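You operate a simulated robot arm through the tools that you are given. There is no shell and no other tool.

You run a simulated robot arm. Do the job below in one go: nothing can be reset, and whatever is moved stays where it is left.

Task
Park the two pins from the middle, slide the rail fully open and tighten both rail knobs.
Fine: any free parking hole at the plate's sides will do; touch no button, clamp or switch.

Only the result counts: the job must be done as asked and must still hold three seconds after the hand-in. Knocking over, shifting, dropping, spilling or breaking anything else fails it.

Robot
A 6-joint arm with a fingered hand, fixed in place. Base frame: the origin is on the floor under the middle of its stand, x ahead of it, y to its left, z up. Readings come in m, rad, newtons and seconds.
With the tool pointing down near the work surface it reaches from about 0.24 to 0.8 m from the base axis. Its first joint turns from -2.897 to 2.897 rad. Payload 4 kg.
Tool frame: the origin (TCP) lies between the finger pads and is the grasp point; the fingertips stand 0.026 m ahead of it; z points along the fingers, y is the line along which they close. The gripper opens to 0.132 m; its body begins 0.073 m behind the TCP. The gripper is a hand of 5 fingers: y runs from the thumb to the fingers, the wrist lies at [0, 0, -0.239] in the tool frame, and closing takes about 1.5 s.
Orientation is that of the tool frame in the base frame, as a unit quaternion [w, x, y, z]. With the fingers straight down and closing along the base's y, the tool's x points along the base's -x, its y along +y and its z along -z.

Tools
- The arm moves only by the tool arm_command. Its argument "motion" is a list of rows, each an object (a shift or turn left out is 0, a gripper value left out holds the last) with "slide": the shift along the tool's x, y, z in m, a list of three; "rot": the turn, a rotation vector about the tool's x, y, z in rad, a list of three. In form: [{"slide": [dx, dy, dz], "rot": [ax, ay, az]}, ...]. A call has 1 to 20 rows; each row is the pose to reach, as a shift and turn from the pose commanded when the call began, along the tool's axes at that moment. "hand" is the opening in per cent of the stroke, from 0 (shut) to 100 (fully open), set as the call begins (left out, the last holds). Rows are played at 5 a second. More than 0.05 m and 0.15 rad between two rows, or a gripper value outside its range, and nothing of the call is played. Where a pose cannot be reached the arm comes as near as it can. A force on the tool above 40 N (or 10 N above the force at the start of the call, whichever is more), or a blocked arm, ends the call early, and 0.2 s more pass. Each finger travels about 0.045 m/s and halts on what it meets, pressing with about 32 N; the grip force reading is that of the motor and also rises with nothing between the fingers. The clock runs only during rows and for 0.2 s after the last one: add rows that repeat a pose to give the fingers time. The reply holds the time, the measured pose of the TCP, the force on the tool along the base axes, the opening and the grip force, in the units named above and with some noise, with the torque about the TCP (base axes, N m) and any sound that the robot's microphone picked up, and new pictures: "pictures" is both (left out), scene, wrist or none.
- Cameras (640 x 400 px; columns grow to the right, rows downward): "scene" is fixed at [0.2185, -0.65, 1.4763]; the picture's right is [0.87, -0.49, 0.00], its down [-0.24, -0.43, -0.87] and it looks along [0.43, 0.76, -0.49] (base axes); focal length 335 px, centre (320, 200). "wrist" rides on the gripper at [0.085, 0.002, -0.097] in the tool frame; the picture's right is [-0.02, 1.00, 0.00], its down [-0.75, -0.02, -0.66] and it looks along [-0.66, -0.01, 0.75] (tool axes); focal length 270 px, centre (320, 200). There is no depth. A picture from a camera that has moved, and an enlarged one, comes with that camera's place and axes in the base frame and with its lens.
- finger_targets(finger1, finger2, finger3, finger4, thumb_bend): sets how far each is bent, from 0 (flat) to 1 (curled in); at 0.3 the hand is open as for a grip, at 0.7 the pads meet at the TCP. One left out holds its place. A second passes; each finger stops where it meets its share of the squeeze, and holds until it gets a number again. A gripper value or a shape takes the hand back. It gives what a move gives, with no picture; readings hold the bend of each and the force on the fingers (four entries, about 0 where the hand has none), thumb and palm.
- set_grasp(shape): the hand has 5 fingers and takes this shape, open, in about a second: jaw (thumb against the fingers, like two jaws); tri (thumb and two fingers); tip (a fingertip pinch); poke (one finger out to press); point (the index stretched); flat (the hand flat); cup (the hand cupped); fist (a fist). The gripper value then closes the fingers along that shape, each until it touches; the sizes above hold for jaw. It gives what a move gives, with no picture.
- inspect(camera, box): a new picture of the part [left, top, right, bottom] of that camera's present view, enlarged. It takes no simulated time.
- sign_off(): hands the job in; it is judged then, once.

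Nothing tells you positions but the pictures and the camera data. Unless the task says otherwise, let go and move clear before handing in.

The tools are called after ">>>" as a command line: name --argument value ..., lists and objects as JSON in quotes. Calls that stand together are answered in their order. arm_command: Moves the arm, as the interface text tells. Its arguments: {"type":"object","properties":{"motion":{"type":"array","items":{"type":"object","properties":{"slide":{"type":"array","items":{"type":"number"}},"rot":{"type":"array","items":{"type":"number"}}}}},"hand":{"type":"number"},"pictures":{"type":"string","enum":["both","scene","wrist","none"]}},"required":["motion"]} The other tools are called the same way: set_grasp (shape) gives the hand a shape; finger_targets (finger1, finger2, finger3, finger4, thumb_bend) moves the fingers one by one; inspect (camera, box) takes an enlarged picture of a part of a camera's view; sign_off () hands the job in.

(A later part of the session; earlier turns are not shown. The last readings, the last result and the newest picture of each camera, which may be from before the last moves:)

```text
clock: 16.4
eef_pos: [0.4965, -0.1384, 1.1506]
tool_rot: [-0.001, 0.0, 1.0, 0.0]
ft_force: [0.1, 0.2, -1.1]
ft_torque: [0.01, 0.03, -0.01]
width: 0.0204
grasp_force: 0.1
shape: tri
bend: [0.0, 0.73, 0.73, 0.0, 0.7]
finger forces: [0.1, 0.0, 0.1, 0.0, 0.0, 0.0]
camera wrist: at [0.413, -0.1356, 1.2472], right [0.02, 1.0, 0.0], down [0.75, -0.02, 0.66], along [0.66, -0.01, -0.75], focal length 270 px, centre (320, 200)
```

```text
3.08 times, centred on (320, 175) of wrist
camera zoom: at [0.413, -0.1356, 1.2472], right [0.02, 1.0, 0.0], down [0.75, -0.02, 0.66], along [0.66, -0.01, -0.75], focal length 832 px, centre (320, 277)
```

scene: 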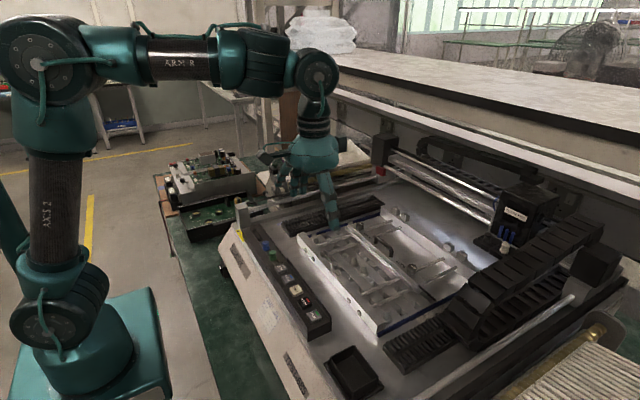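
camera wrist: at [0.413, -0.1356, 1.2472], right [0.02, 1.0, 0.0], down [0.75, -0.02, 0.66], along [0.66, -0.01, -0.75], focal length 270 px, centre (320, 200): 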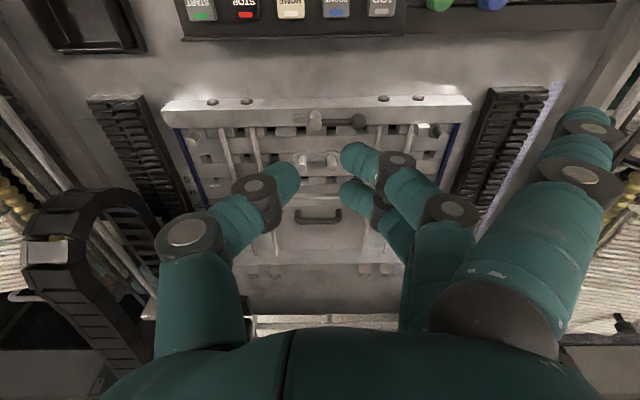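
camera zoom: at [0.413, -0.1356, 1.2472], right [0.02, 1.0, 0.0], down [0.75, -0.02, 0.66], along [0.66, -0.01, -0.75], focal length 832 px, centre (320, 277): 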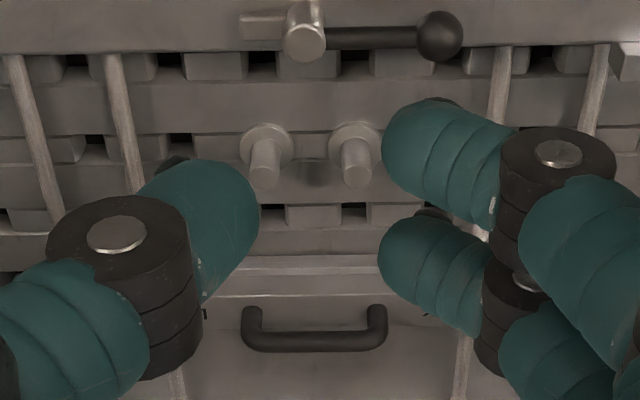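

>>> finger_targets --finger1 1 --finger2 0.6 --finger3 0.6 --finger4 1 --thumb_bend 0.6

>>> arm_command --motion '[{"rot": [0, 0, 0.14]}, {"rot": [0, 0, 0.28]}, {"rot": [0, 0, 0.42]}, {"rot": [0, 0, 0.56]}, {"rot": [0, 0, 0.7]}, {"rot": [0, 0, 0.84]}, {"rot": [0, 0, 0.98]}, {"rot": [0, 0, 1.12]}, {"rot": [0, 0, 1.26]}, {"rot": [0, 0, 1.4]}, {"rot": [0, 0, 1.5]}, {"rot": [0, 0, 1.5708]}, {"rot": [0, 0, 1.5708]}]' --pictures "both"

>>> inspect --camera "scene" --box '[260, 110, 380, 240]'

```text
clock: 17.4
eef_pos: [0.4967, -0.139, 1.1522]
tool_rot: [0.0, 0.0, 1.0, 0.0]
ft_force: [-0.9, 0.5, 0.0]
ft_torque: [0.0, 0.03, 0.03]
width: 0.0478
grasp_force: 0.1
shape: fingers
bend: [1.0, 0.6, 0.6, 1.0, 0.6]
finger forces: [0.1, 0.1, 0.1, 0.1, 0.0, 0.1]
```

```text
clock: 20.2
eef_pos: [0.4965, -0.1394, 1.1522]
tool_rot: [0.001, 0.707, 0.707, 0.0]
ft_force: [-1.1, -0.7, -0.4]
ft_torque: [0.01, -0.03, 0.0]
width: 0.0477
grasp_force: 0.0
shape: fingers
bend: [1.0, 0.6, 0.6, 1.0, 0.6]
finger forces: [0.0, 0.0, 0.0, 0.0, 0.0, 0.1]
camera wrist: at [0.5, -0.0535, 1.2476], right [1.0, -0.02, 0.0], down [-0.02, -0.75, 0.66], along [-0.01, -0.66, -0.75], focal length 270 px, centre (320, 200)
```

scene: 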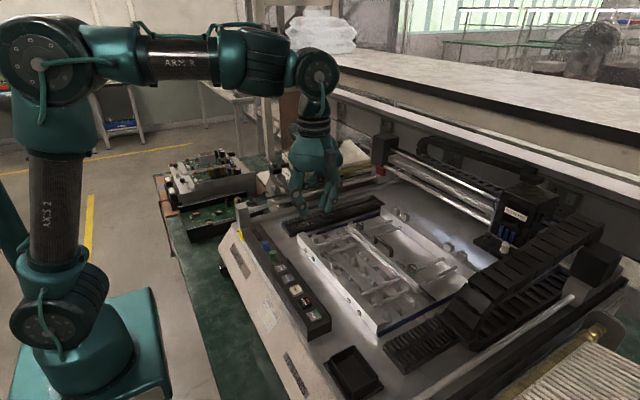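
wrist: 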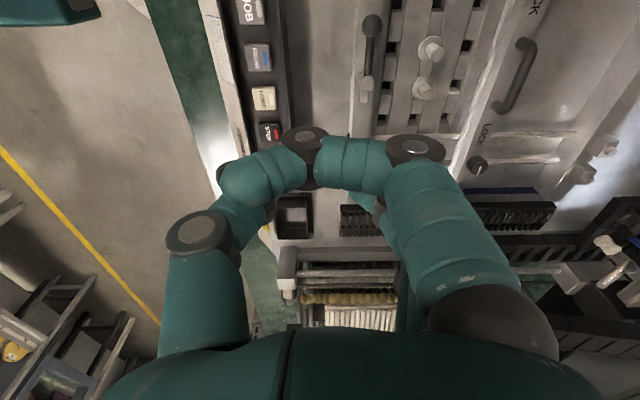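

```text
3.08 times, centred on (320, 175) of scene
camera zoom: at [0.2185, -0.65, 1.4763], right [0.87, -0.49, 0.0], down [-0.24, -0.43, -0.87], along [0.43, 0.76, -0.49], focal length 1031 px, centre (320, 277)
```

zoom: 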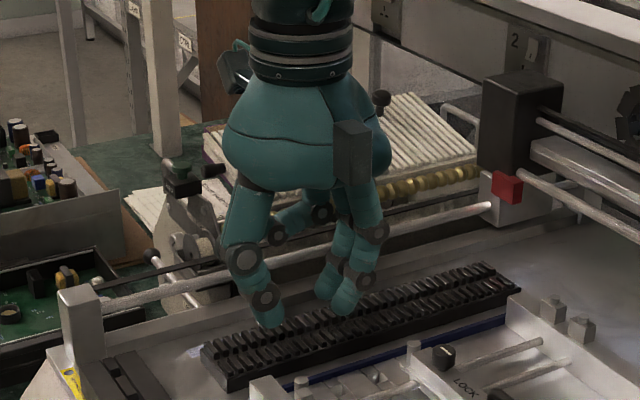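

>>> finger_targets --finger2 0.7 --finger3 0.7 --thumb_bend 0.68

>>> inspect --camera "scene" --box '[280, 150, 350, 220]'

>>> inspect --camera "wrist" --box '[220, 120, 440, 240]'

```text
clock: 21.2
eef_pos: [0.4971, -0.1383, 1.1511]
tool_rot: [0.0, 0.708, 0.706, 0.0]
ft_force: [-0.4, 0.3, 0.0]
ft_torque: [-0.01, -0.01, 0.05]
width: 0.0448
grasp_force: 0.0
shape: fingers
bend: [1.0, 0.7, 0.7, 1.0, 0.68]
finger forces: [0.0, 0.0, 0.0, 0.1, 0.0, 0.1]
```

```text
5.71 times, centred on (315, 185) of scene
camera zoom: at [0.2185, -0.65, 1.4763], right [0.87, -0.49, 0.0], down [-0.24, -0.43, -0.87], along [0.43, 0.76, -0.49], focal length 1915 px, centre (349, 286)
```

zoom: 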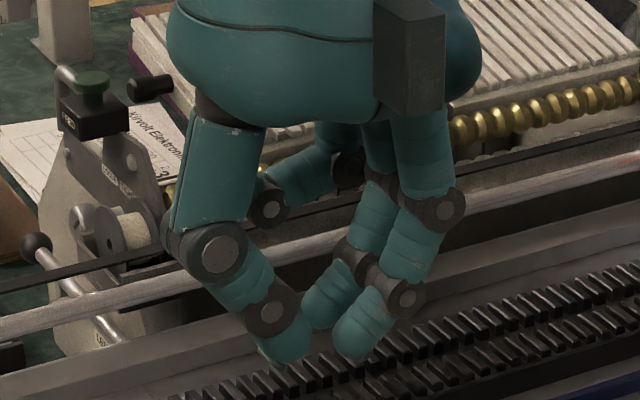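

```text
2.91 times, centred on (330, 180) of wrist
camera zoom: at [0.4999, -0.0535, 1.2476], right [1.0, -0.02, 0.0], down [-0.02, -0.75, 0.66], along [-0.01, -0.66, -0.75], focal length 786 px, centre (291, 258)
```

zoom: 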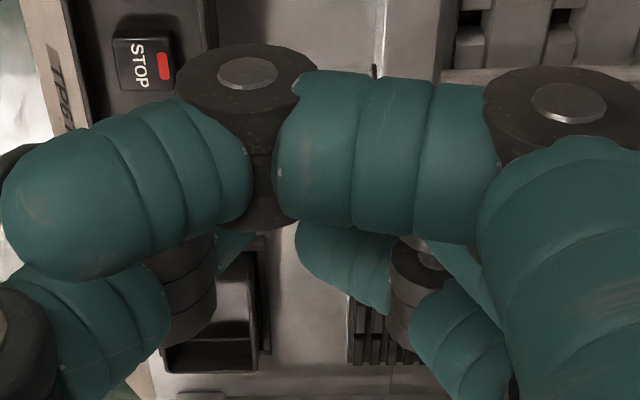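

I can see the pinch in profile now. I'll pinch the rail handle with the thumb at -x and the fingers at +x, so first I open slightly and move above the handle at about (0.690, -0.143).

>>> finger_targets --finger2 0.57 --finger3 0.57 --thumb_bend 0.57

>>> arm_command --motion '[{"slide": [-0.001, 0.032, 0.015]}, {"slide": [-0.002, 0.064, 0.03]}, {"slide": [-0.003, 0.096, 0.045]}, {"slide": [-0.004, 0.128, 0.06]}, {"slide": [-0.005, 0.16, 0.075]}, {"slide": [-0.0066, 0.193, 0.09]}, {"slide": [-0.0066, 0.193, 0.09]}]' --pictures "both"

>>> inspect --camera "scene" --box '[320, 140, 440, 260]'

```text
clock: 22.2
eef_pos: [0.4972, -0.1384, 1.1516]
tool_rot: [0.0, 0.707, 0.708, 0.001]
ft_force: [0.5, -1.2, -0.2]
ft_torque: [0.0, 0.02, 0.0]
width: 0.0496
grasp_force: 0.1
shape: fingers
bend: [1.0, 0.56, 0.56, 1.0, 0.56]
finger forces: [0.1, 0.0, 0.1, 0.0, 0.0, 0.0]
```

```text
clock: 23.8
eef_pos: [0.69, -0.1457, 1.0612]
tool_rot: [0.0, 0.707, 0.707, 0.0]
ft_force: [-0.1, 0.0, -0.6]
ft_torque: [0.01, 0.0, -0.02]
width: 0.0494
grasp_force: 0.1
shape: fingers
bend: [1.0, 0.56, 0.56, 1.0, 0.56]
finger forces: [0.1, 0.0, 0.0, 0.0, 0.0, 0.0]
camera wrist: at [0.6928, -0.0595, 1.1578], right [1.0, -0.02, 0.0], down [-0.02, -0.75, 0.66], along [-0.01, -0.66, -0.75], focal length 270 px, centre (320, 200)
```

scene: 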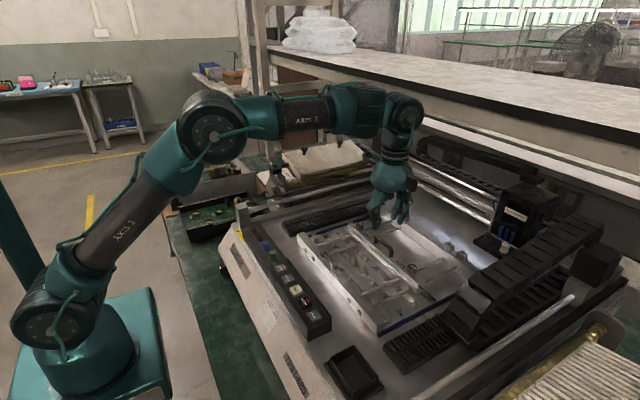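
wrist: 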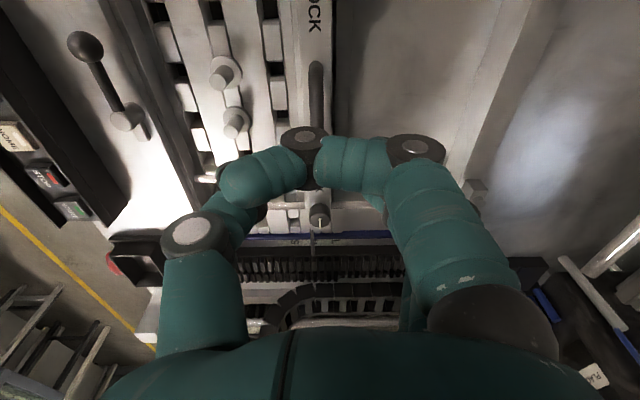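

```text
3.33 times, centred on (380, 200) of scene
camera zoom: at [0.2185, -0.65, 1.4763], right [0.87, -0.49, 0.0], down [-0.24, -0.43, -0.87], along [0.43, 0.76, -0.49], focal length 1117 px, centre (120, 200)
```

zoom: 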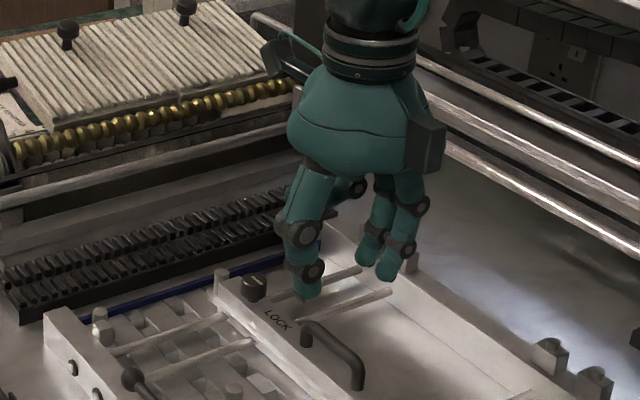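

The hand is right above the handle. I go down so the tips straddle the handle bar, then pinch.

>>> arm_command --motion '[{"slide": [0, 0, 0.02]}, {"slide": [0, 0, 0.04]}, {"slide": [0, 0, 0.052]}, {"slide": [0, 0, 0.061]}, {"slide": [0, 0, 0.061]}]' --pictures "wrist"

>>> inspect --camera "scene" --box '[350, 180, 430, 260]'

```text
clock: 25.0
eef_pos: [0.6902, -0.1456, 0.9996]
tool_rot: [0.0, 0.707, 0.708, 0.0]
ft_force: [0.5, 0.8, 0.5]
ft_torque: [-0.03, -0.01, 0.0]
width: 0.0495
grasp_force: 0.1
shape: fingers
bend: [1.0, 0.56, 0.56, 1.0, 0.56]
finger forces: [0.0, 0.1, 0.0, 0.0, 0.0, 0.0]
camera wrist: at [0.6928, -0.06, 1.0962], right [1.0, -0.02, 0.0], down [-0.02, -0.75, 0.66], along [-0.01, -0.66, -0.75], focal length 270 px, centre (320, 200)
```

wrist: 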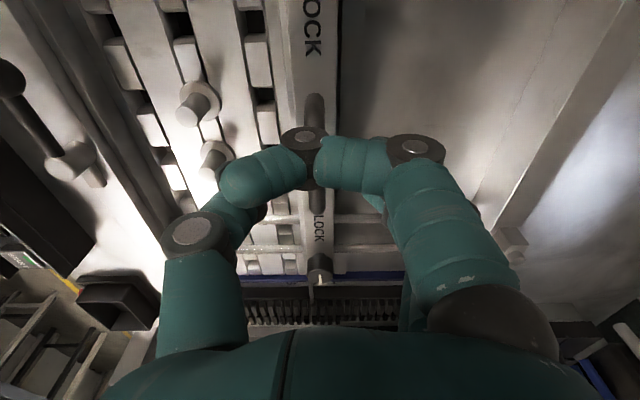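

```text
5.00 times, centred on (390, 220) of scene
camera zoom: at [0.2185, -0.65, 1.4763], right [0.87, -0.49, 0.0], down [-0.24, -0.43, -0.87], along [0.43, 0.76, -0.49], focal length 1676 px, centre (-30, 100)
```

zoom: 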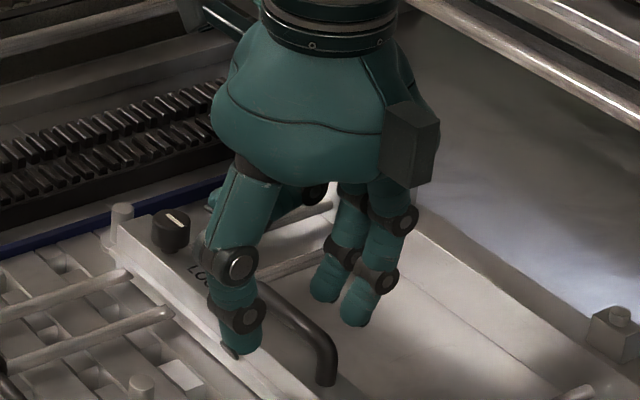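

>>> finger_targets --finger2 0.8 --finger3 0.8 --thumb_bend 0.8

>>> inspect --camera "scene" --box '[350, 180, 430, 260]'

```text
clock: 26.0
eef_pos: [0.6904, -0.1463, 1.0005]
tool_rot: [0.0, 0.707, 0.707, 0.0]
ft_force: [0.1, -0.6, -0.3]
ft_torque: [0.0, -0.01, 0.03]
width: 0.0434
grasp_force: 15.6
shape: fingers
bend: [1.0, 0.75, 0.76, 1.0, 0.71]
finger forces: [0.0, 8.0, 8.3, 0.0, 14.2, 0.1]
```

```text
5.00 times, centred on (390, 220) of scene
camera zoom: at [0.2185, -0.65, 1.4763], right [0.87, -0.49, 0.0], down [-0.24, -0.43, -0.87], along [0.43, 0.76, -0.49], focal length 1676 px, centre (-30, 100)
```

zoom: 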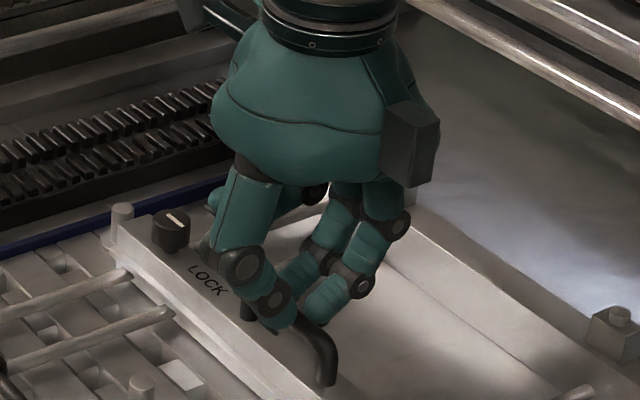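

The handle is gripped. I slide the rail gently toward +x until it stops.

>>> arm_command --motion '[{"slide": [0, 0.005, 0]}, {"slide": [0, 0.01, 0]}, {"slide": [0, 0.015, 0]}, {"slide": [0, 0.02, 0]}, {"slide": [0, 0.025, 0]}, {"slide": [0, 0.03, 0]}, {"slide": [0, 0.035, 0]}, {"slide": [0, 0.04, 0]}, {"slide": [0, 0.045, 0]}, {"slide": [0, 0.05, 0]}]' --pictures "scene"

>>> inspect --camera "scene" --box '[380, 240, 480, 320]'

```text
clock: 28.2
eef_pos: [0.7395, -0.1462, 1.0012]
tool_rot: [0.0, 0.708, 0.707, 0.0]
ft_force: [-0.3, 1.8, 6.6]
ft_torque: [0.07, 0.02, -0.17]
width: 0.0432
grasp_force: 12.8
shape: fingers
bend: [1.0, 0.76, 0.79, 1.0, 0.72]
finger forces: [0.0, 9.9, 0.1, 0.0, 16.1, 0.1]
```

scene: 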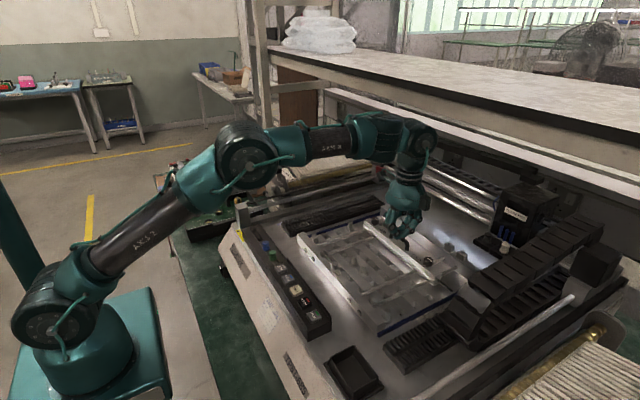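

```text
5.00 times, centred on (430, 280) of scene
camera zoom: at [0.2185, -0.65, 1.4763], right [0.87, -0.49, 0.0], down [-0.24, -0.43, -0.87], along [0.43, 0.76, -0.49], focal length 1676 px, centre (-230, -200)
```

zoom: 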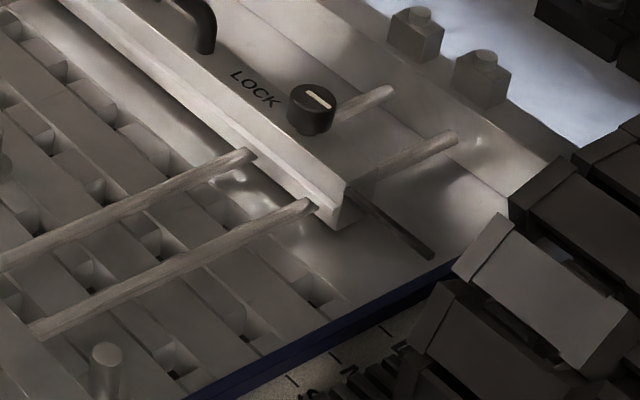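

>>> arm_command --motion '[{"slide": [0, 0.004, 0]}, {"slide": [0, 0.008, 0]}, {"slide": [0, 0.012, 0]}, {"slide": [0, 0.016, 0]}, {"slide": [0, 0.02, 0]}]' --pictures "wrist"

>>> inspect --camera "scene" --box '[380, 180, 500, 310]'

```text
clock: 29.4
eef_pos: [0.7605, -0.1458, 1.0012]
tool_rot: [0.0, 0.708, 0.706, 0.0]
ft_force: [-0.6, -0.2, 6.6]
ft_torque: [0.04, 0.02, -0.19]
width: 0.0432
grasp_force: 12.3
shape: fingers
bend: [1.0, 0.76, 0.79, 1.0, 0.73]
finger forces: [0.0, 9.4, 0.1, 0.1, 16.3, 0.0]
camera wrist: at [0.7631, -0.0601, 1.0971], right [1.0, -0.02, 0.0], down [-0.02, -0.75, 0.66], along [-0.01, -0.66, -0.75], focal length 270 px, centre (320, 200)
```

wrist: 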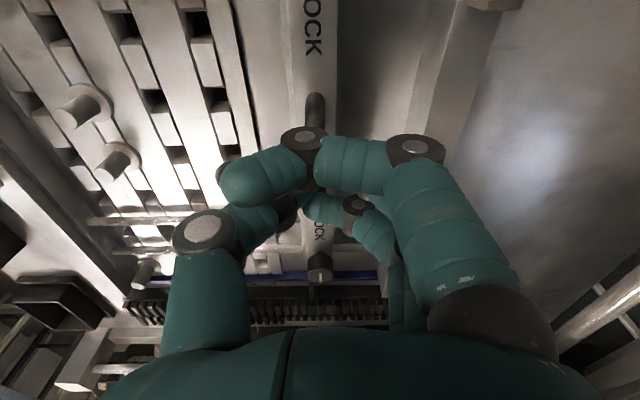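

```text
3.08 times, centred on (440, 245) of scene
camera zoom: at [0.2185, -0.65, 1.4763], right [0.87, -0.49, 0.0], down [-0.24, -0.43, -0.87], along [0.43, 0.76, -0.49], focal length 1031 px, centre (-49, 62)
```

zoom: 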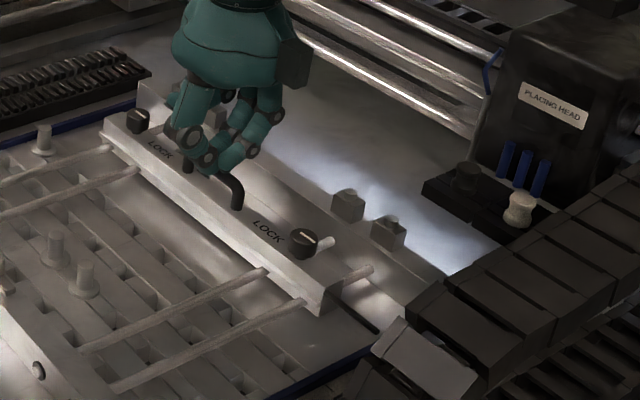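

>>> arm_command --motion '[{"slide": [0, 0.004, 0]}, {"slide": [0, 0.008, 0]}, {"slide": [0, 0.012, 0]}, {"slide": [0, 0.016, 0]}, {"slide": [0, 0.02, 0]}]' --pictures "wrist"

>>> inspect --camera "scene" --box '[380, 180, 500, 310]'

```text
clock: 30.6
eef_pos: [0.7777, -0.145, 1.0036]
tool_rot: [-0.001, 0.708, 0.706, 0.0]
ft_force: [-21.8, 1.3, 11.3]
ft_torque: [0.07, 0.61, -0.03]
width: 0.0433
grasp_force: 11.8
shape: fingers
bend: [1.0, 0.79, 0.8, 1.0, 0.72]
finger forces: [0.0, 0.1, 0.0, 0.1, 23.4, 0.0]
stopped in row 5: the force on the tool passed its limit at 43 N (the readings are from after the stop); the commanded pose is now the measured one
camera wrist: at [0.7806, -0.0606, 1.0999], right [1.0, -0.02, 0.0], down [-0.02, -0.75, 0.66], along [-0.02, -0.66, -0.75], focal length 270 px, centre (320, 200)
```

wrist: 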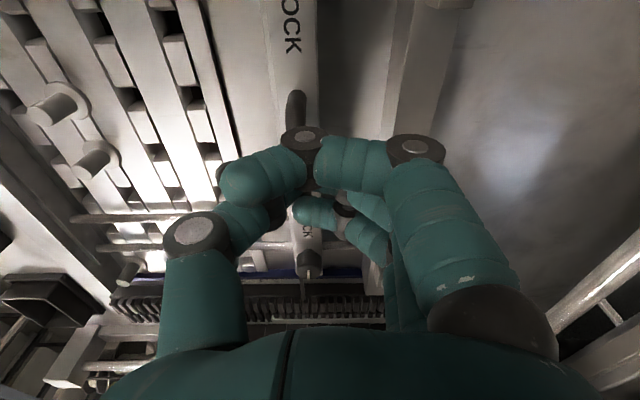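

```text
3.08 times, centred on (440, 245) of scene
camera zoom: at [0.2185, -0.65, 1.4763], right [0.87, -0.49, 0.0], down [-0.24, -0.43, -0.87], along [0.43, 0.76, -0.49], focal length 1031 px, centre (-49, 62)
```

zoom: 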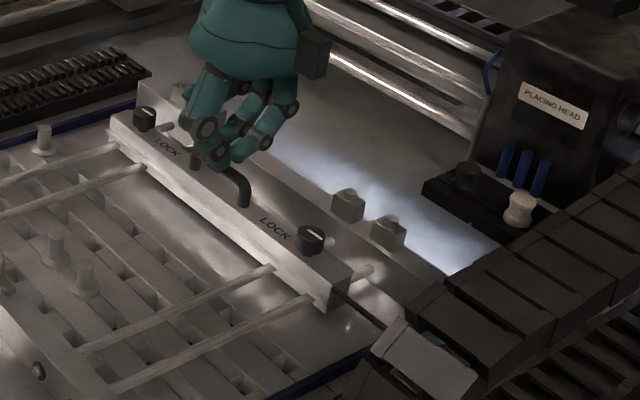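

The rail hit a firm stop at 43 N after about 8 cm of travel. I let go of the handle, rise and check its position.

>>> finger_targets --finger2 0.54 --finger3 0.54 --thumb_bend 0.54

>>> arm_command --motion '[{"slide": [0, 0, -0.02]}, {"slide": [0, 0, -0.045]}, {"slide": [0, 0, -0.08]}, {"slide": [0, 0, -0.08]}]' --pictures "both"

>>> inspect --camera "scene" --box '[380, 190, 500, 310]'

```text
clock: 31.6
eef_pos: [0.7788, -0.1467, 1.0034]
tool_rot: [0.0, 0.707, 0.707, 0.0]
ft_force: [0.3, 0.9, -0.1]
ft_torque: [0.02, -0.01, 0.01]
width: 0.0502
grasp_force: 0.1
shape: fingers
bend: [1.0, 0.54, 0.54, 1.0, 0.54]
finger forces: [0.1, 0.0, 0.1, 0.0, 0.0, 0.0]
```

```text
clock: 32.6
eef_pos: [0.7624, -0.1349, 1.0568]
tool_rot: [-0.001, 0.707, 0.707, -0.001]
ft_force: [0.2, -0.2, 0.9]
ft_torque: [0.0, 0.0, 0.01]
width: 0.0505
grasp_force: 0.1
shape: fingers
bend: [1.0, 0.54, 0.54, 1.0, 0.54]
finger forces: [0.0, 0.1, 0.0, 0.0, 0.1, 0.0]
out of reach, approached as far as the arm can: row 1, 2, 3, 4
camera wrist: at [0.7645, -0.0487, 1.1535], right [1.0, -0.02, 0.0], down [-0.02, -0.75, 0.66], along [-0.01, -0.66, -0.75], focal length 270 px, centre (320, 200)
```

scene: 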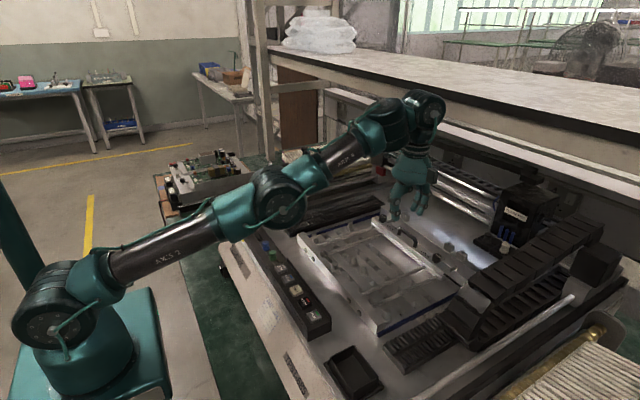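
wrist: 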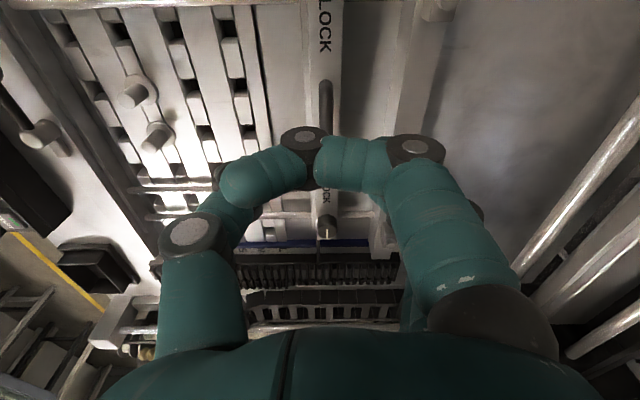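

```text
3.33 times, centred on (440, 250) of scene
camera zoom: at [0.2185, -0.65, 1.4763], right [0.87, -0.49, 0.0], down [-0.24, -0.43, -0.87], along [0.43, 0.76, -0.49], focal length 1117 px, centre (-80, 33)
```

zoom: 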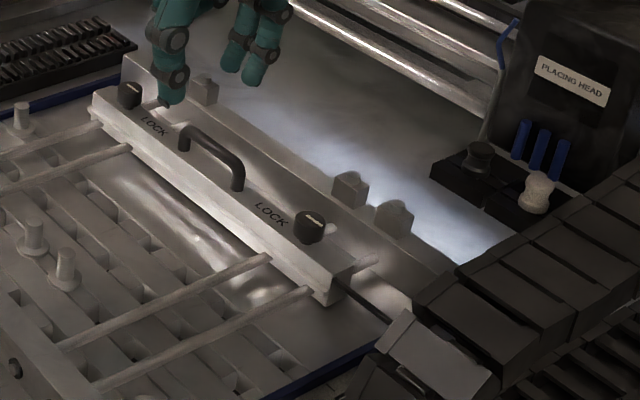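

>>> inspect --camera "wrist" --box '[240, 0, 460, 130]'

>>> inspect --camera "wrist" --box '[240, 180, 440, 310]'

>>> inspect --camera "scene" --box '[440, 255, 500, 305]'

```text
2.91 times, centred on (350, 65) of wrist
camera zoom: at [0.7645, -0.0487, 1.1535], right [1.0, -0.02, 0.0], down [-0.02, -0.75, 0.66], along [-0.01, -0.66, -0.75], focal length 786 px, centre (233, 593)
```

zoom: 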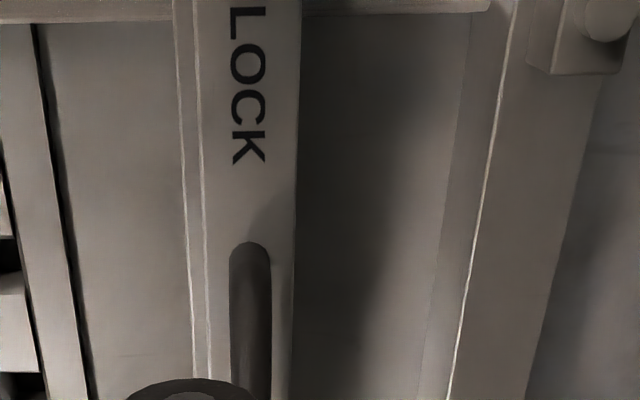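

```text
3.08 times, centred on (340, 245) of wrist
camera zoom: at [0.7645, -0.0487, 1.1535], right [1.0, -0.02, 0.0], down [-0.02, -0.75, 0.66], along [-0.01, -0.66, -0.75], focal length 832 px, centre (258, 62)
```

zoom: 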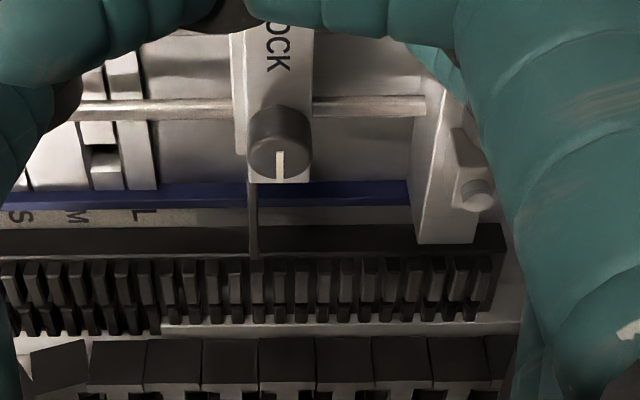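

```text
8.00 times, centred on (470, 280) of scene
camera zoom: at [0.2185, -0.65, 1.4763], right [0.87, -0.49, 0.0], down [-0.24, -0.43, -0.87], along [0.43, 0.76, -0.49], focal length 2681 px, centre (-880, -440)
```

zoom: 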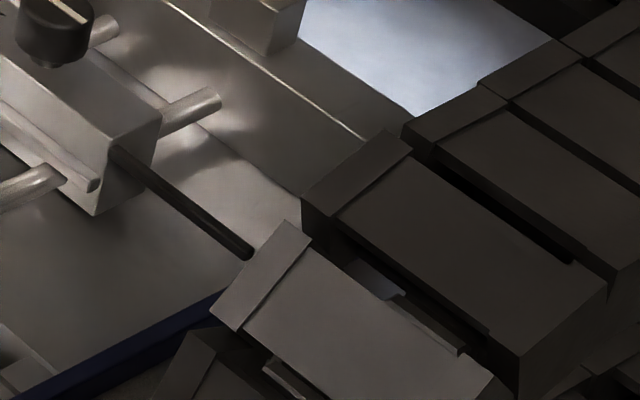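

The pointer is past L, toward the end stop, and the rail stays put. Next is the +y knob at about (0.767, -0.042). I move off the reach limit and turn the hand back to the start yaw, so a clockwise stroke has room.

>>> arm_command --motion '[{"slide": [0.01, -0.01, 0], "rot": [0, 0, -0.14]}, {"slide": [0.02, -0.02, 0], "rot": [0, 0, -0.28]}, {"slide": [0.03, -0.03, 0], "rot": [0, 0, -0.42]}, {"slide": [0.04, -0.04, 0], "rot": [0, 0, -0.56]}, {"slide": [0.05, -0.05, 0], "rot": [0, 0, -0.7]}, {"slide": [0.06, -0.06, 0], "rot": [0, 0, -0.84]}, {"slide": [0.07, -0.07, 0], "rot": [0, 0, -0.98]}, {"slide": [0.08, -0.08, 0], "rot": [0, 0, -1.12]}, {"slide": [0.09, -0.08, 0], "rot": [0, 0, -1.26]}, {"slide": [0.1, -0.08, 0], "rot": [0, 0, -1.4]}, {"slide": [0.1, -0.08, 0], "rot": [0, 0, -1.5]}, {"slide": [0.1, -0.08, 0], "rot": [0, 0, -1.5708]}, {"slide": [0.1, -0.08, 0], "rot": [0, 0, -1.5708]}]' --pictures "wrist"

```text
clock: 35.4
eef_pos: [0.681, -0.0339, 1.0574]
tool_rot: [0.001, 0.0, 1.0, 0.0]
ft_force: [0.6, 0.3, 0.2]
ft_torque: [0.0, -0.01, 0.03]
width: 0.0504
grasp_force: 0.0
shape: fingers
bend: [1.0, 0.54, 0.54, 1.0, 0.54]
finger forces: [0.1, 0.0, 0.0, 0.0, 0.0, 0.1]
out of reach, approached as far as the arm can: row 1
camera wrist: at [0.5986, -0.0313, 1.1539], right [0.02, 1.0, 0.0], down [0.75, -0.02, 0.66], along [0.66, -0.01, -0.75], focal length 270 px, centre (320, 200)
```

wrist: 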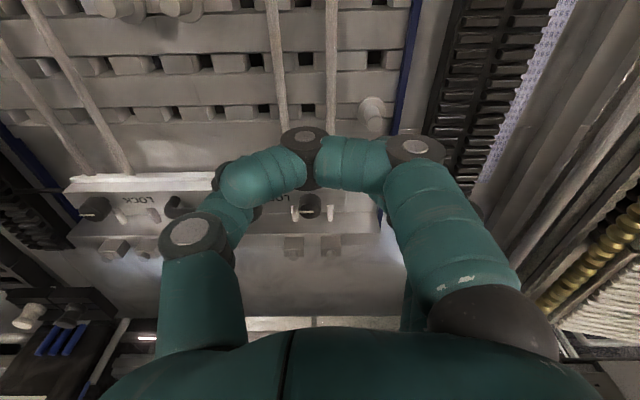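

>>> inspect --camera "wrist" --box '[240, 160, 400, 260]'

>>> inspect --camera "wrist" --box '[60, 170, 220, 270]'

>>> inspect --camera "scene" --box '[370, 180, 450, 240]'

```text
4.00 times, centred on (320, 210) of wrist
camera zoom: at [0.5986, -0.0313, 1.1539], right [0.02, 1.0, 0.0], down [0.75, -0.02, 0.66], along [0.66, -0.01, -0.75], focal length 1081 px, centre (320, 160)
```

zoom: 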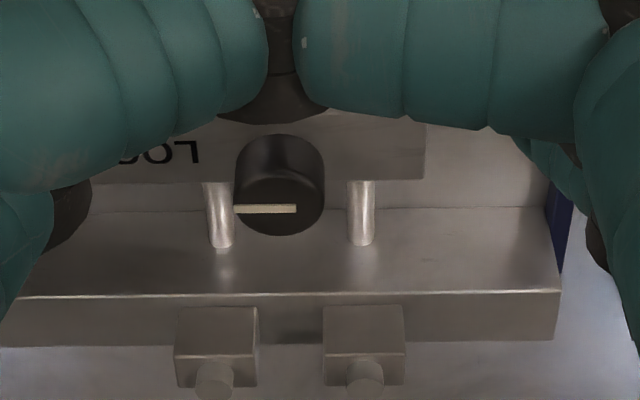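

```text
4.00 times, centred on (140, 220) of wrist
camera zoom: at [0.5986, -0.0313, 1.1539], right [0.02, 1.0, 0.0], down [0.75, -0.02, 0.66], along [0.66, -0.01, -0.75], focal length 1081 px, centre (1040, 120)
```

zoom: 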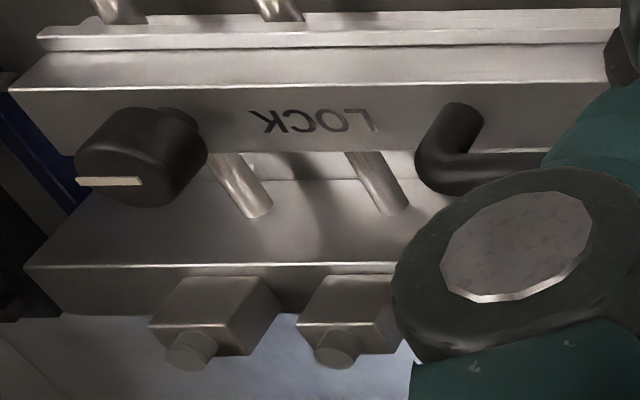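

```text
6.67 times, centred on (410, 210) of scene
camera zoom: at [0.2185, -0.65, 1.4763], right [0.87, -0.49, 0.0], down [-0.24, -0.43, -0.87], along [0.43, 0.76, -0.49], focal length 2234 px, centre (-280, 133)
```

zoom: 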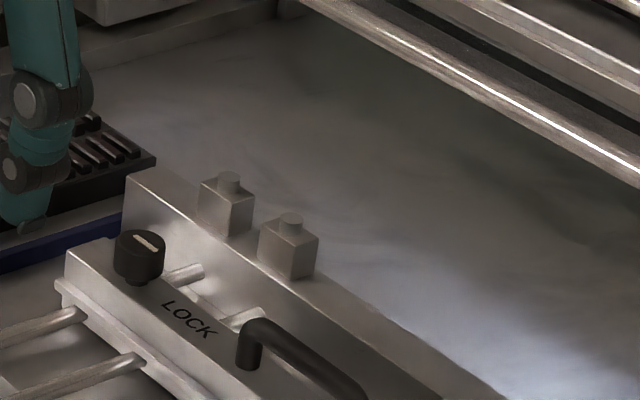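

>>> arm_command --motion '[{"slide": [-0.03, -0.003, 0.02]}, {"slide": [-0.06, -0.006, 0.034]}, {"slide": [-0.09, -0.008, 0.037]}, {"slide": [-0.09, -0.008, 0.037]}]' --pictures "wrist"

>>> inspect --camera "scene" --box '[350, 160, 450, 240]'

```text
clock: 36.4
eef_pos: [0.7739, -0.0427, 1.0209]
tool_rot: [0.0, 0.001, 1.0, -0.001]
ft_force: [0.4, 0.1, 0.7]
ft_torque: [0.01, 0.02, -0.03]
width: 0.0505
grasp_force: 0.0
shape: fingers
bend: [1.0, 0.54, 0.54, 1.0, 0.54]
finger forces: [0.0, 0.1, 0.0, 0.0, 0.0, 0.0]
camera wrist: at [0.6897, -0.0403, 1.1174], right [0.02, 1.0, 0.0], down [0.75, -0.02, 0.66], along [0.66, -0.01, -0.75], focal length 270 px, centre (320, 200)
```

wrist: 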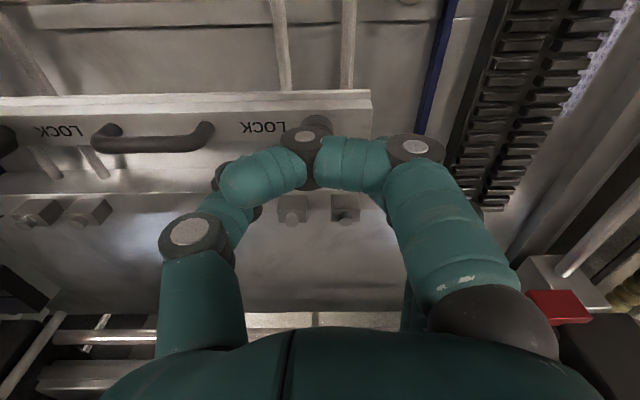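

```text
5.00 times, centred on (400, 200) of scene
camera zoom: at [0.2185, -0.65, 1.4763], right [0.87, -0.49, 0.0], down [-0.24, -0.43, -0.87], along [0.43, 0.76, -0.49], focal length 1676 px, centre (-80, 200)
```

zoom: 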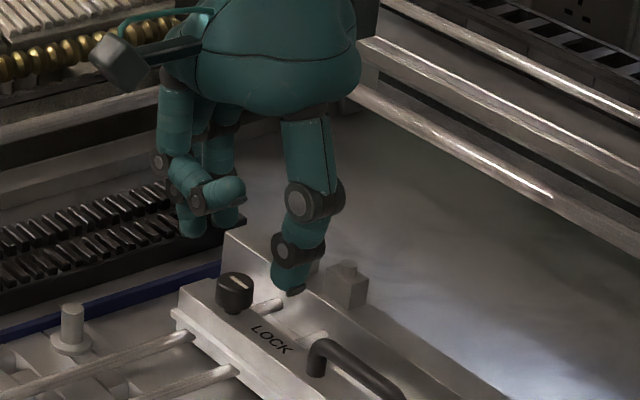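

>>> arm_command --motion '[{"slide": [0.003, 0, 0.01]}, {"slide": [0.005, 0, 0.02]}, {"slide": [0.005, 0, 0.028]}, {"slide": [0.005, 0, 0.028]}]' --pictures "none"

>>> inspect --camera "scene" --box '[360, 180, 420, 230]'

>>> inspect --camera "wrist" --box '[220, 120, 420, 240]'

```text
clock: 37.4
eef_pos: [0.7677, -0.0423, 0.9932]
tool_rot: [0.0, 0.0, 1.0, 0.0]
ft_force: [-0.8, -0.2, -0.1]
ft_torque: [0.0, -0.02, 0.04]
width: 0.0505
grasp_force: 0.0
shape: fingers
bend: [1.0, 0.54, 0.54, 1.0, 0.54]
finger forces: [0.0, 0.0, 0.1, 0.0, 0.0, 0.0]
```

```text
8.00 times, centred on (390, 205) of scene
camera zoom: at [0.2185, -0.65, 1.4763], right [0.87, -0.49, 0.0], down [-0.24, -0.43, -0.87], along [0.43, 0.76, -0.49], focal length 2681 px, centre (-240, 160)
```

zoom: 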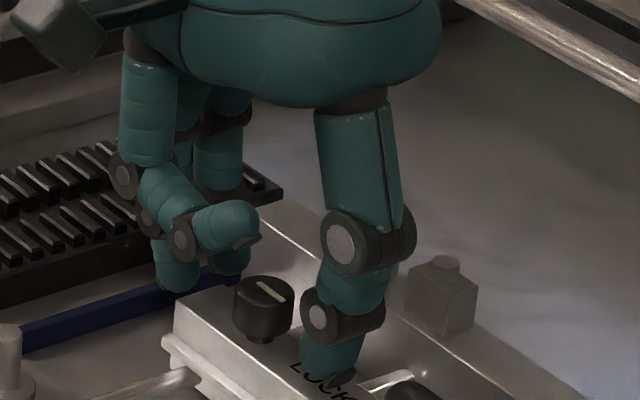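

```text
3.20 times, centred on (320, 180) of wrist
camera zoom: at [0.6842, -0.0399, 1.089], right [0.02, 1.0, 0.0], down [0.75, -0.02, 0.66], along [0.66, -0.01, -0.75], focal length 865 px, centre (320, 264)
```

zoom: 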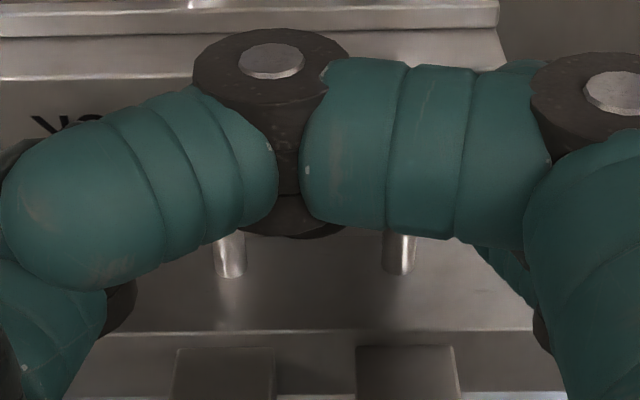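

>>> finger_targets --finger2 0.8 --finger3 0.8 --thumb_bend 0.8

>>> inspect --camera "scene" --box '[360, 180, 420, 230]'

```text
clock: 38.4
eef_pos: [0.7668, -0.0442, 0.9915]
tool_rot: [0.0, 0.0, 1.0, 0.0]
ft_force: [0.0, -9.1, -14.6]
ft_torque: [-0.16, -0.02, 0.0]
width: 0.0451
grasp_force: 18.2
shape: fingers
bend: [1.0, 0.72, 0.74, 1.0, 0.67]
finger forces: [0.0, 8.2, 7.7, 0.0, 21.1, 0.0]
```

```text
8.00 times, centred on (390, 205) of scene
camera zoom: at [0.2185, -0.65, 1.4763], right [0.87, -0.49, 0.0], down [-0.24, -0.43, -0.87], along [0.43, 0.76, -0.49], focal length 2681 px, centre (-240, 160)
```

zoom: 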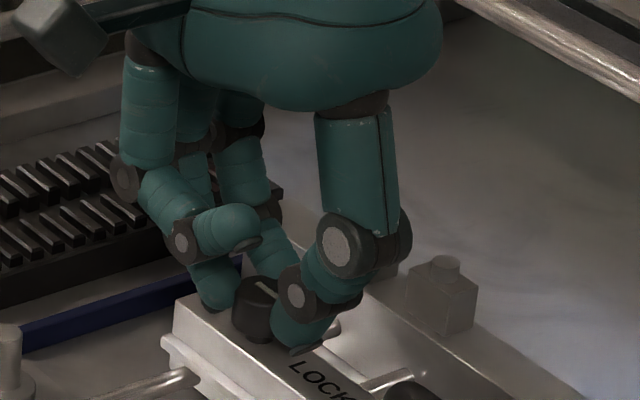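

>>> arm_command --motion '[{"rot": [0, 0, 0.08]}, {"rot": [0, 0, 0.16]}, {"rot": [0, 0, 0.24]}, {"rot": [0, 0, 0.32]}, {"rot": [0, 0, 0.4]}, {"rot": [0, 0, 0.48]}, {"rot": [0, 0, 0.56]}]' --pictures "none"

>>> inspect --camera "scene" --box '[360, 180, 420, 230]'

```text
clock: 40.0
eef_pos: [0.7678, -0.0441, 0.9925]
tool_rot: [-0.001, 0.278, 0.96, 0.0]
ft_force: [4.0, -17.1, -16.6]
ft_torque: [-0.28, -0.12, 0.05]
width: 0.045
grasp_force: 21.3
shape: fingers
bend: [1.0, 0.72, 0.74, 1.0, 0.67]
finger forces: [0.0, 6.7, 12.2, 0.0, 23.1, 0.0]
```

```text
8.00 times, centred on (390, 205) of scene
camera zoom: at [0.2185, -0.65, 1.4763], right [0.87, -0.49, 0.0], down [-0.24, -0.43, -0.87], along [0.43, 0.76, -0.49], focal length 2681 px, centre (-240, 160)
```

zoom: 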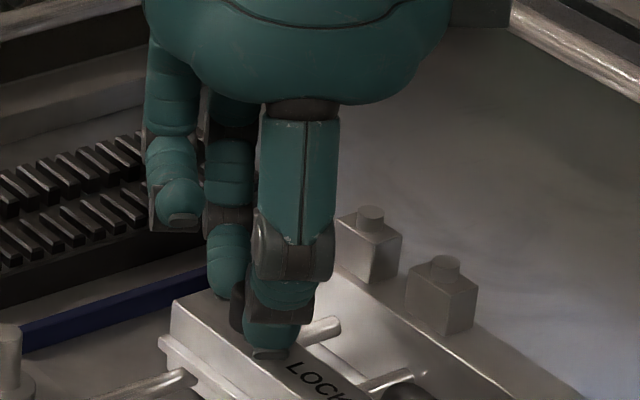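

>>> arm_command --motion '[{"slide": [-0.0016, -0.0025, 0], "rot": [0, 0, 0.08]}, {"slide": [-0.0016, -0.0025, 0], "rot": [0, 0, 0.16]}, {"slide": [-0.0016, -0.0025, 0], "rot": [0, 0, 0.24]}, {"slide": [-0.0016, -0.0025, 0], "rot": [0, 0, 0.32]}, {"slide": [-0.0016, -0.0025, 0], "rot": [0, 0, 0.4]}, {"slide": [-0.0016, -0.0025, 0], "rot": [0, 0, 0.48]}, {"slide": [-0.0016, -0.0025, 0], "rot": [0, 0, 0.56]}]' --pictures "none"

>>> inspect --camera "scene" --box '[360, 180, 420, 230]'

```text
clock: 41.6
eef_pos: [0.7683, -0.0456, 0.992]
tool_rot: [0.0, 0.531, 0.847, 0.0]
ft_force: [-0.6, -6.0, -14.6]
ft_torque: [-0.1, -0.11, 0.0]
width: 0.045
grasp_force: 19.6
shape: fingers
bend: [1.0, 0.72, 0.74, 1.0, 0.67]
finger forces: [0.0, 9.6, 11.9, 0.0, 17.6, 0.0]
```

```text
8.00 times, centred on (390, 205) of scene
camera zoom: at [0.2185, -0.65, 1.4763], right [0.87, -0.49, 0.0], down [-0.24, -0.43, -0.87], along [0.43, 0.76, -0.49], focal length 2681 px, centre (-240, 160)
```

zoom: 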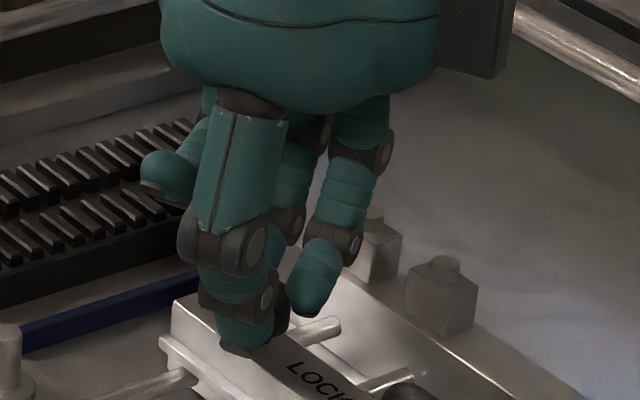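

>>> arm_command --motion '[{"rot": [0, 0, 0.08]}, {"rot": [0, 0, 0.16]}, {"rot": [0, 0, 0.24]}, {"rot": [0, 0, 0.32]}, {"rot": [0, 0, 0.4]}, {"rot": [0, 0, 0.48]}, {"rot": [0, 0, 0.56]}, {"rot": [0, 0, 0.64]}, {"rot": [0, 0, 0.72]}]' --pictures "wrist"

>>> inspect --camera "scene" --box '[360, 180, 420, 230]'

```text
clock: 43.6
eef_pos: [0.7675, -0.0472, 0.9928]
tool_rot: [0.001, 0.797, 0.604, 0.0]
ft_force: [-7.3, -26.9, -13.7]
ft_torque: [-0.65, 0.06, 0.09]
width: 0.0452
grasp_force: 26.7
shape: fingers
bend: [1.0, 0.72, 0.74, 1.0, 0.67]
finger forces: [0.0, 9.9, 26.7, 0.0, 17.3, 0.0]
camera wrist: at [0.7928, 0.0349, 1.0887], right [0.96, -0.29, 0.0], down [-0.22, -0.72, 0.66], along [-0.19, -0.63, -0.75], focal length 270 px, centre (320, 200)
```

wrist: 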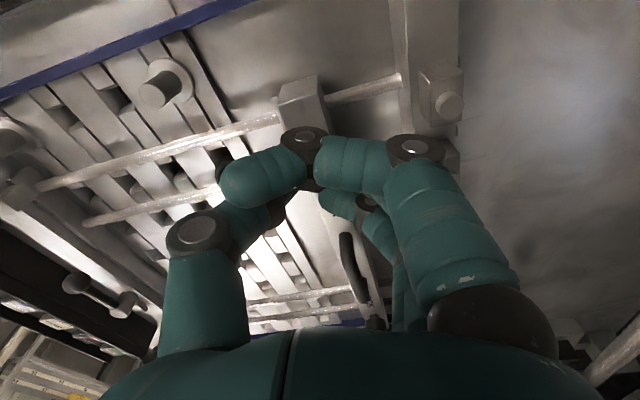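

```text
8.00 times, centred on (390, 205) of scene
camera zoom: at [0.2185, -0.65, 1.4763], right [0.87, -0.49, 0.0], down [-0.24, -0.43, -0.87], along [0.43, 0.76, -0.49], focal length 2681 px, centre (-240, 160)
```

zoom: 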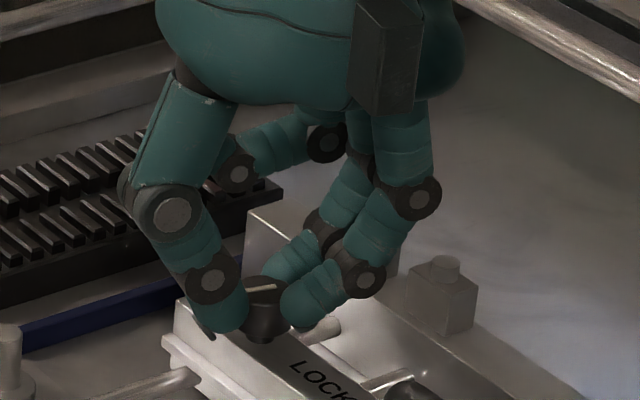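

>>> arm_command --motion '[{"slide": [-0.0032, 0, 0], "rot": [0, 0, 0]}, {"slide": [-0.0032, 0, 0], "rot": [0, 0, 0.08]}, {"slide": [-0.0032, 0, 0], "rot": [0, 0, 0.16]}, {"slide": [-0.0032, 0, 0], "rot": [0, 0, 0.24]}, {"slide": [-0.0035, 0, 0], "rot": [0, 0, 0.32]}, {"slide": [-0.0035, 0, 0], "rot": [0, 0, 0.4]}]' --pictures "none"

>>> inspect --camera "scene" --box '[360, 180, 420, 230]'

```text
clock: 45.0
eef_pos: [0.7661, -0.0477, 0.9929]
tool_rot: [0.0, 0.9, 0.436, -0.001]
ft_force: [-6.2, 4.9, -14.8]
ft_torque: [0.05, 0.08, 0.03]
width: 0.0451
grasp_force: 19.0
shape: fingers
bend: [1.0, 0.72, 0.74, 1.0, 0.67]
finger forces: [0.0, 10.0, 7.4, 0.1, 20.6, 0.0]
```

```text
8.00 times, centred on (390, 205) of scene
camera zoom: at [0.2185, -0.65, 1.4763], right [0.87, -0.49, 0.0], down [-0.24, -0.43, -0.87], along [0.43, 0.76, -0.49], focal length 2681 px, centre (-240, 160)
```

zoom: 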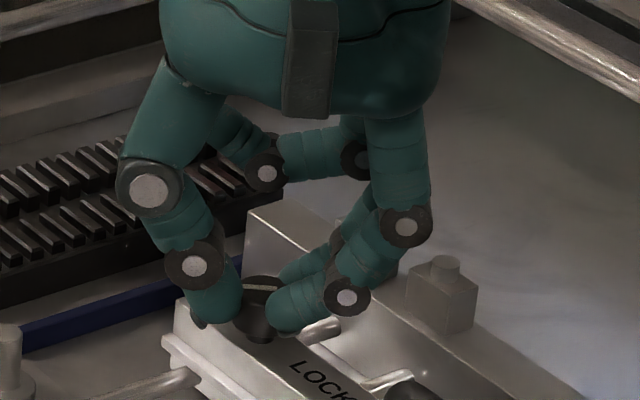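

>>> arm_command --motion '[{"rot": [0, 0, 0.08]}, {"rot": [0, 0, 0.16]}, {"rot": [0, 0, 0.24]}, {"rot": [0, 0, 0.32]}, {"rot": [0, 0, 0.4]}, {"rot": [0, 0, 0.48]}, {"rot": [0, 0, 0.56]}]' --pictures "none"

>>> inspect --camera "scene" --box '[360, 180, 420, 230]'

```text
clock: 46.6
eef_pos: [0.765, -0.0489, 0.9945]
tool_rot: [0.0, 0.986, 0.169, 0.0]
ft_force: [-13.3, 6.5, -5.8]
ft_torque: [0.03, 0.33, 0.28]
width: 0.0452
grasp_force: 23.3
shape: fingers
bend: [1.0, 0.72, 0.75, 1.0, 0.67]
finger forces: [0.0, 11.3, 9.6, 0.0, 24.2, 0.0]
```

```text
8.00 times, centred on (390, 205) of scene
camera zoom: at [0.2185, -0.65, 1.4763], right [0.87, -0.49, 0.0], down [-0.24, -0.43, -0.87], along [0.43, 0.76, -0.49], focal length 2681 px, centre (-240, 160)
```

zoom: 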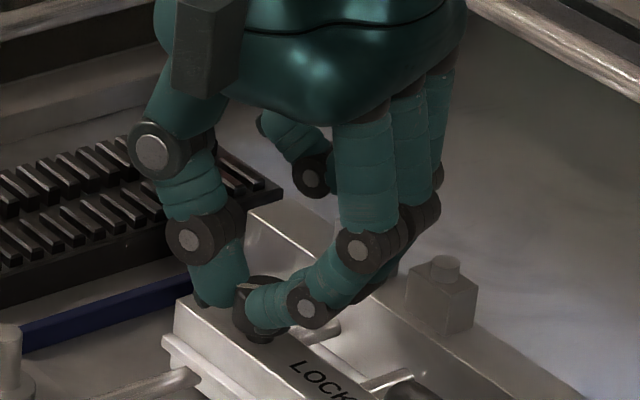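

>>> arm_command --motion '[{"rot": [0, 0, 0.06]}, {"rot": [0, 0, 0.12]}, {"rot": [0, 0, 0.18]}]' --pictures "none"

>>> inspect --camera "scene" --box '[375, 195, 405, 220]'

```text
clock: 47.4
eef_pos: [0.766, -0.0486, 0.9938]
tool_rot: [0.0, 0.997, 0.08, 0.001]
ft_force: [-12.8, 9.2, -0.8]
ft_torque: [0.11, 0.31, 0.29]
width: 0.0452
grasp_force: 24.4
shape: fingers
bend: [1.0, 0.72, 0.75, 1.0, 0.67]
finger forces: [0.1, 12.2, 12.5, 0.0, 24.9, 0.1]
```

```text
16.00 times, centred on (390, 208) of scene
camera zoom: at [0.2185, -0.65, 1.4763], right [0.87, -0.49, 0.0], down [-0.24, -0.43, -0.87], along [0.43, 0.76, -0.49], focal length 5362 px, centre (-800, 80)
```

zoom: 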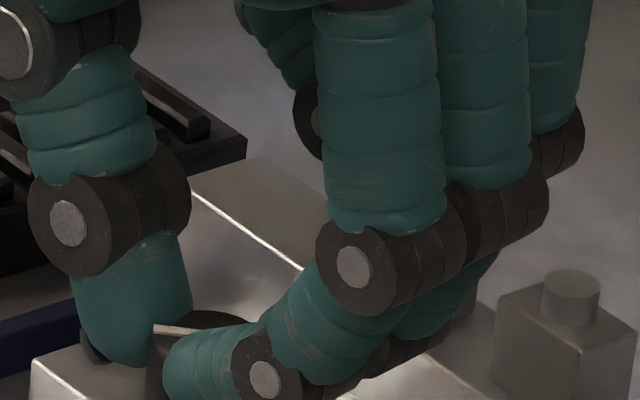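

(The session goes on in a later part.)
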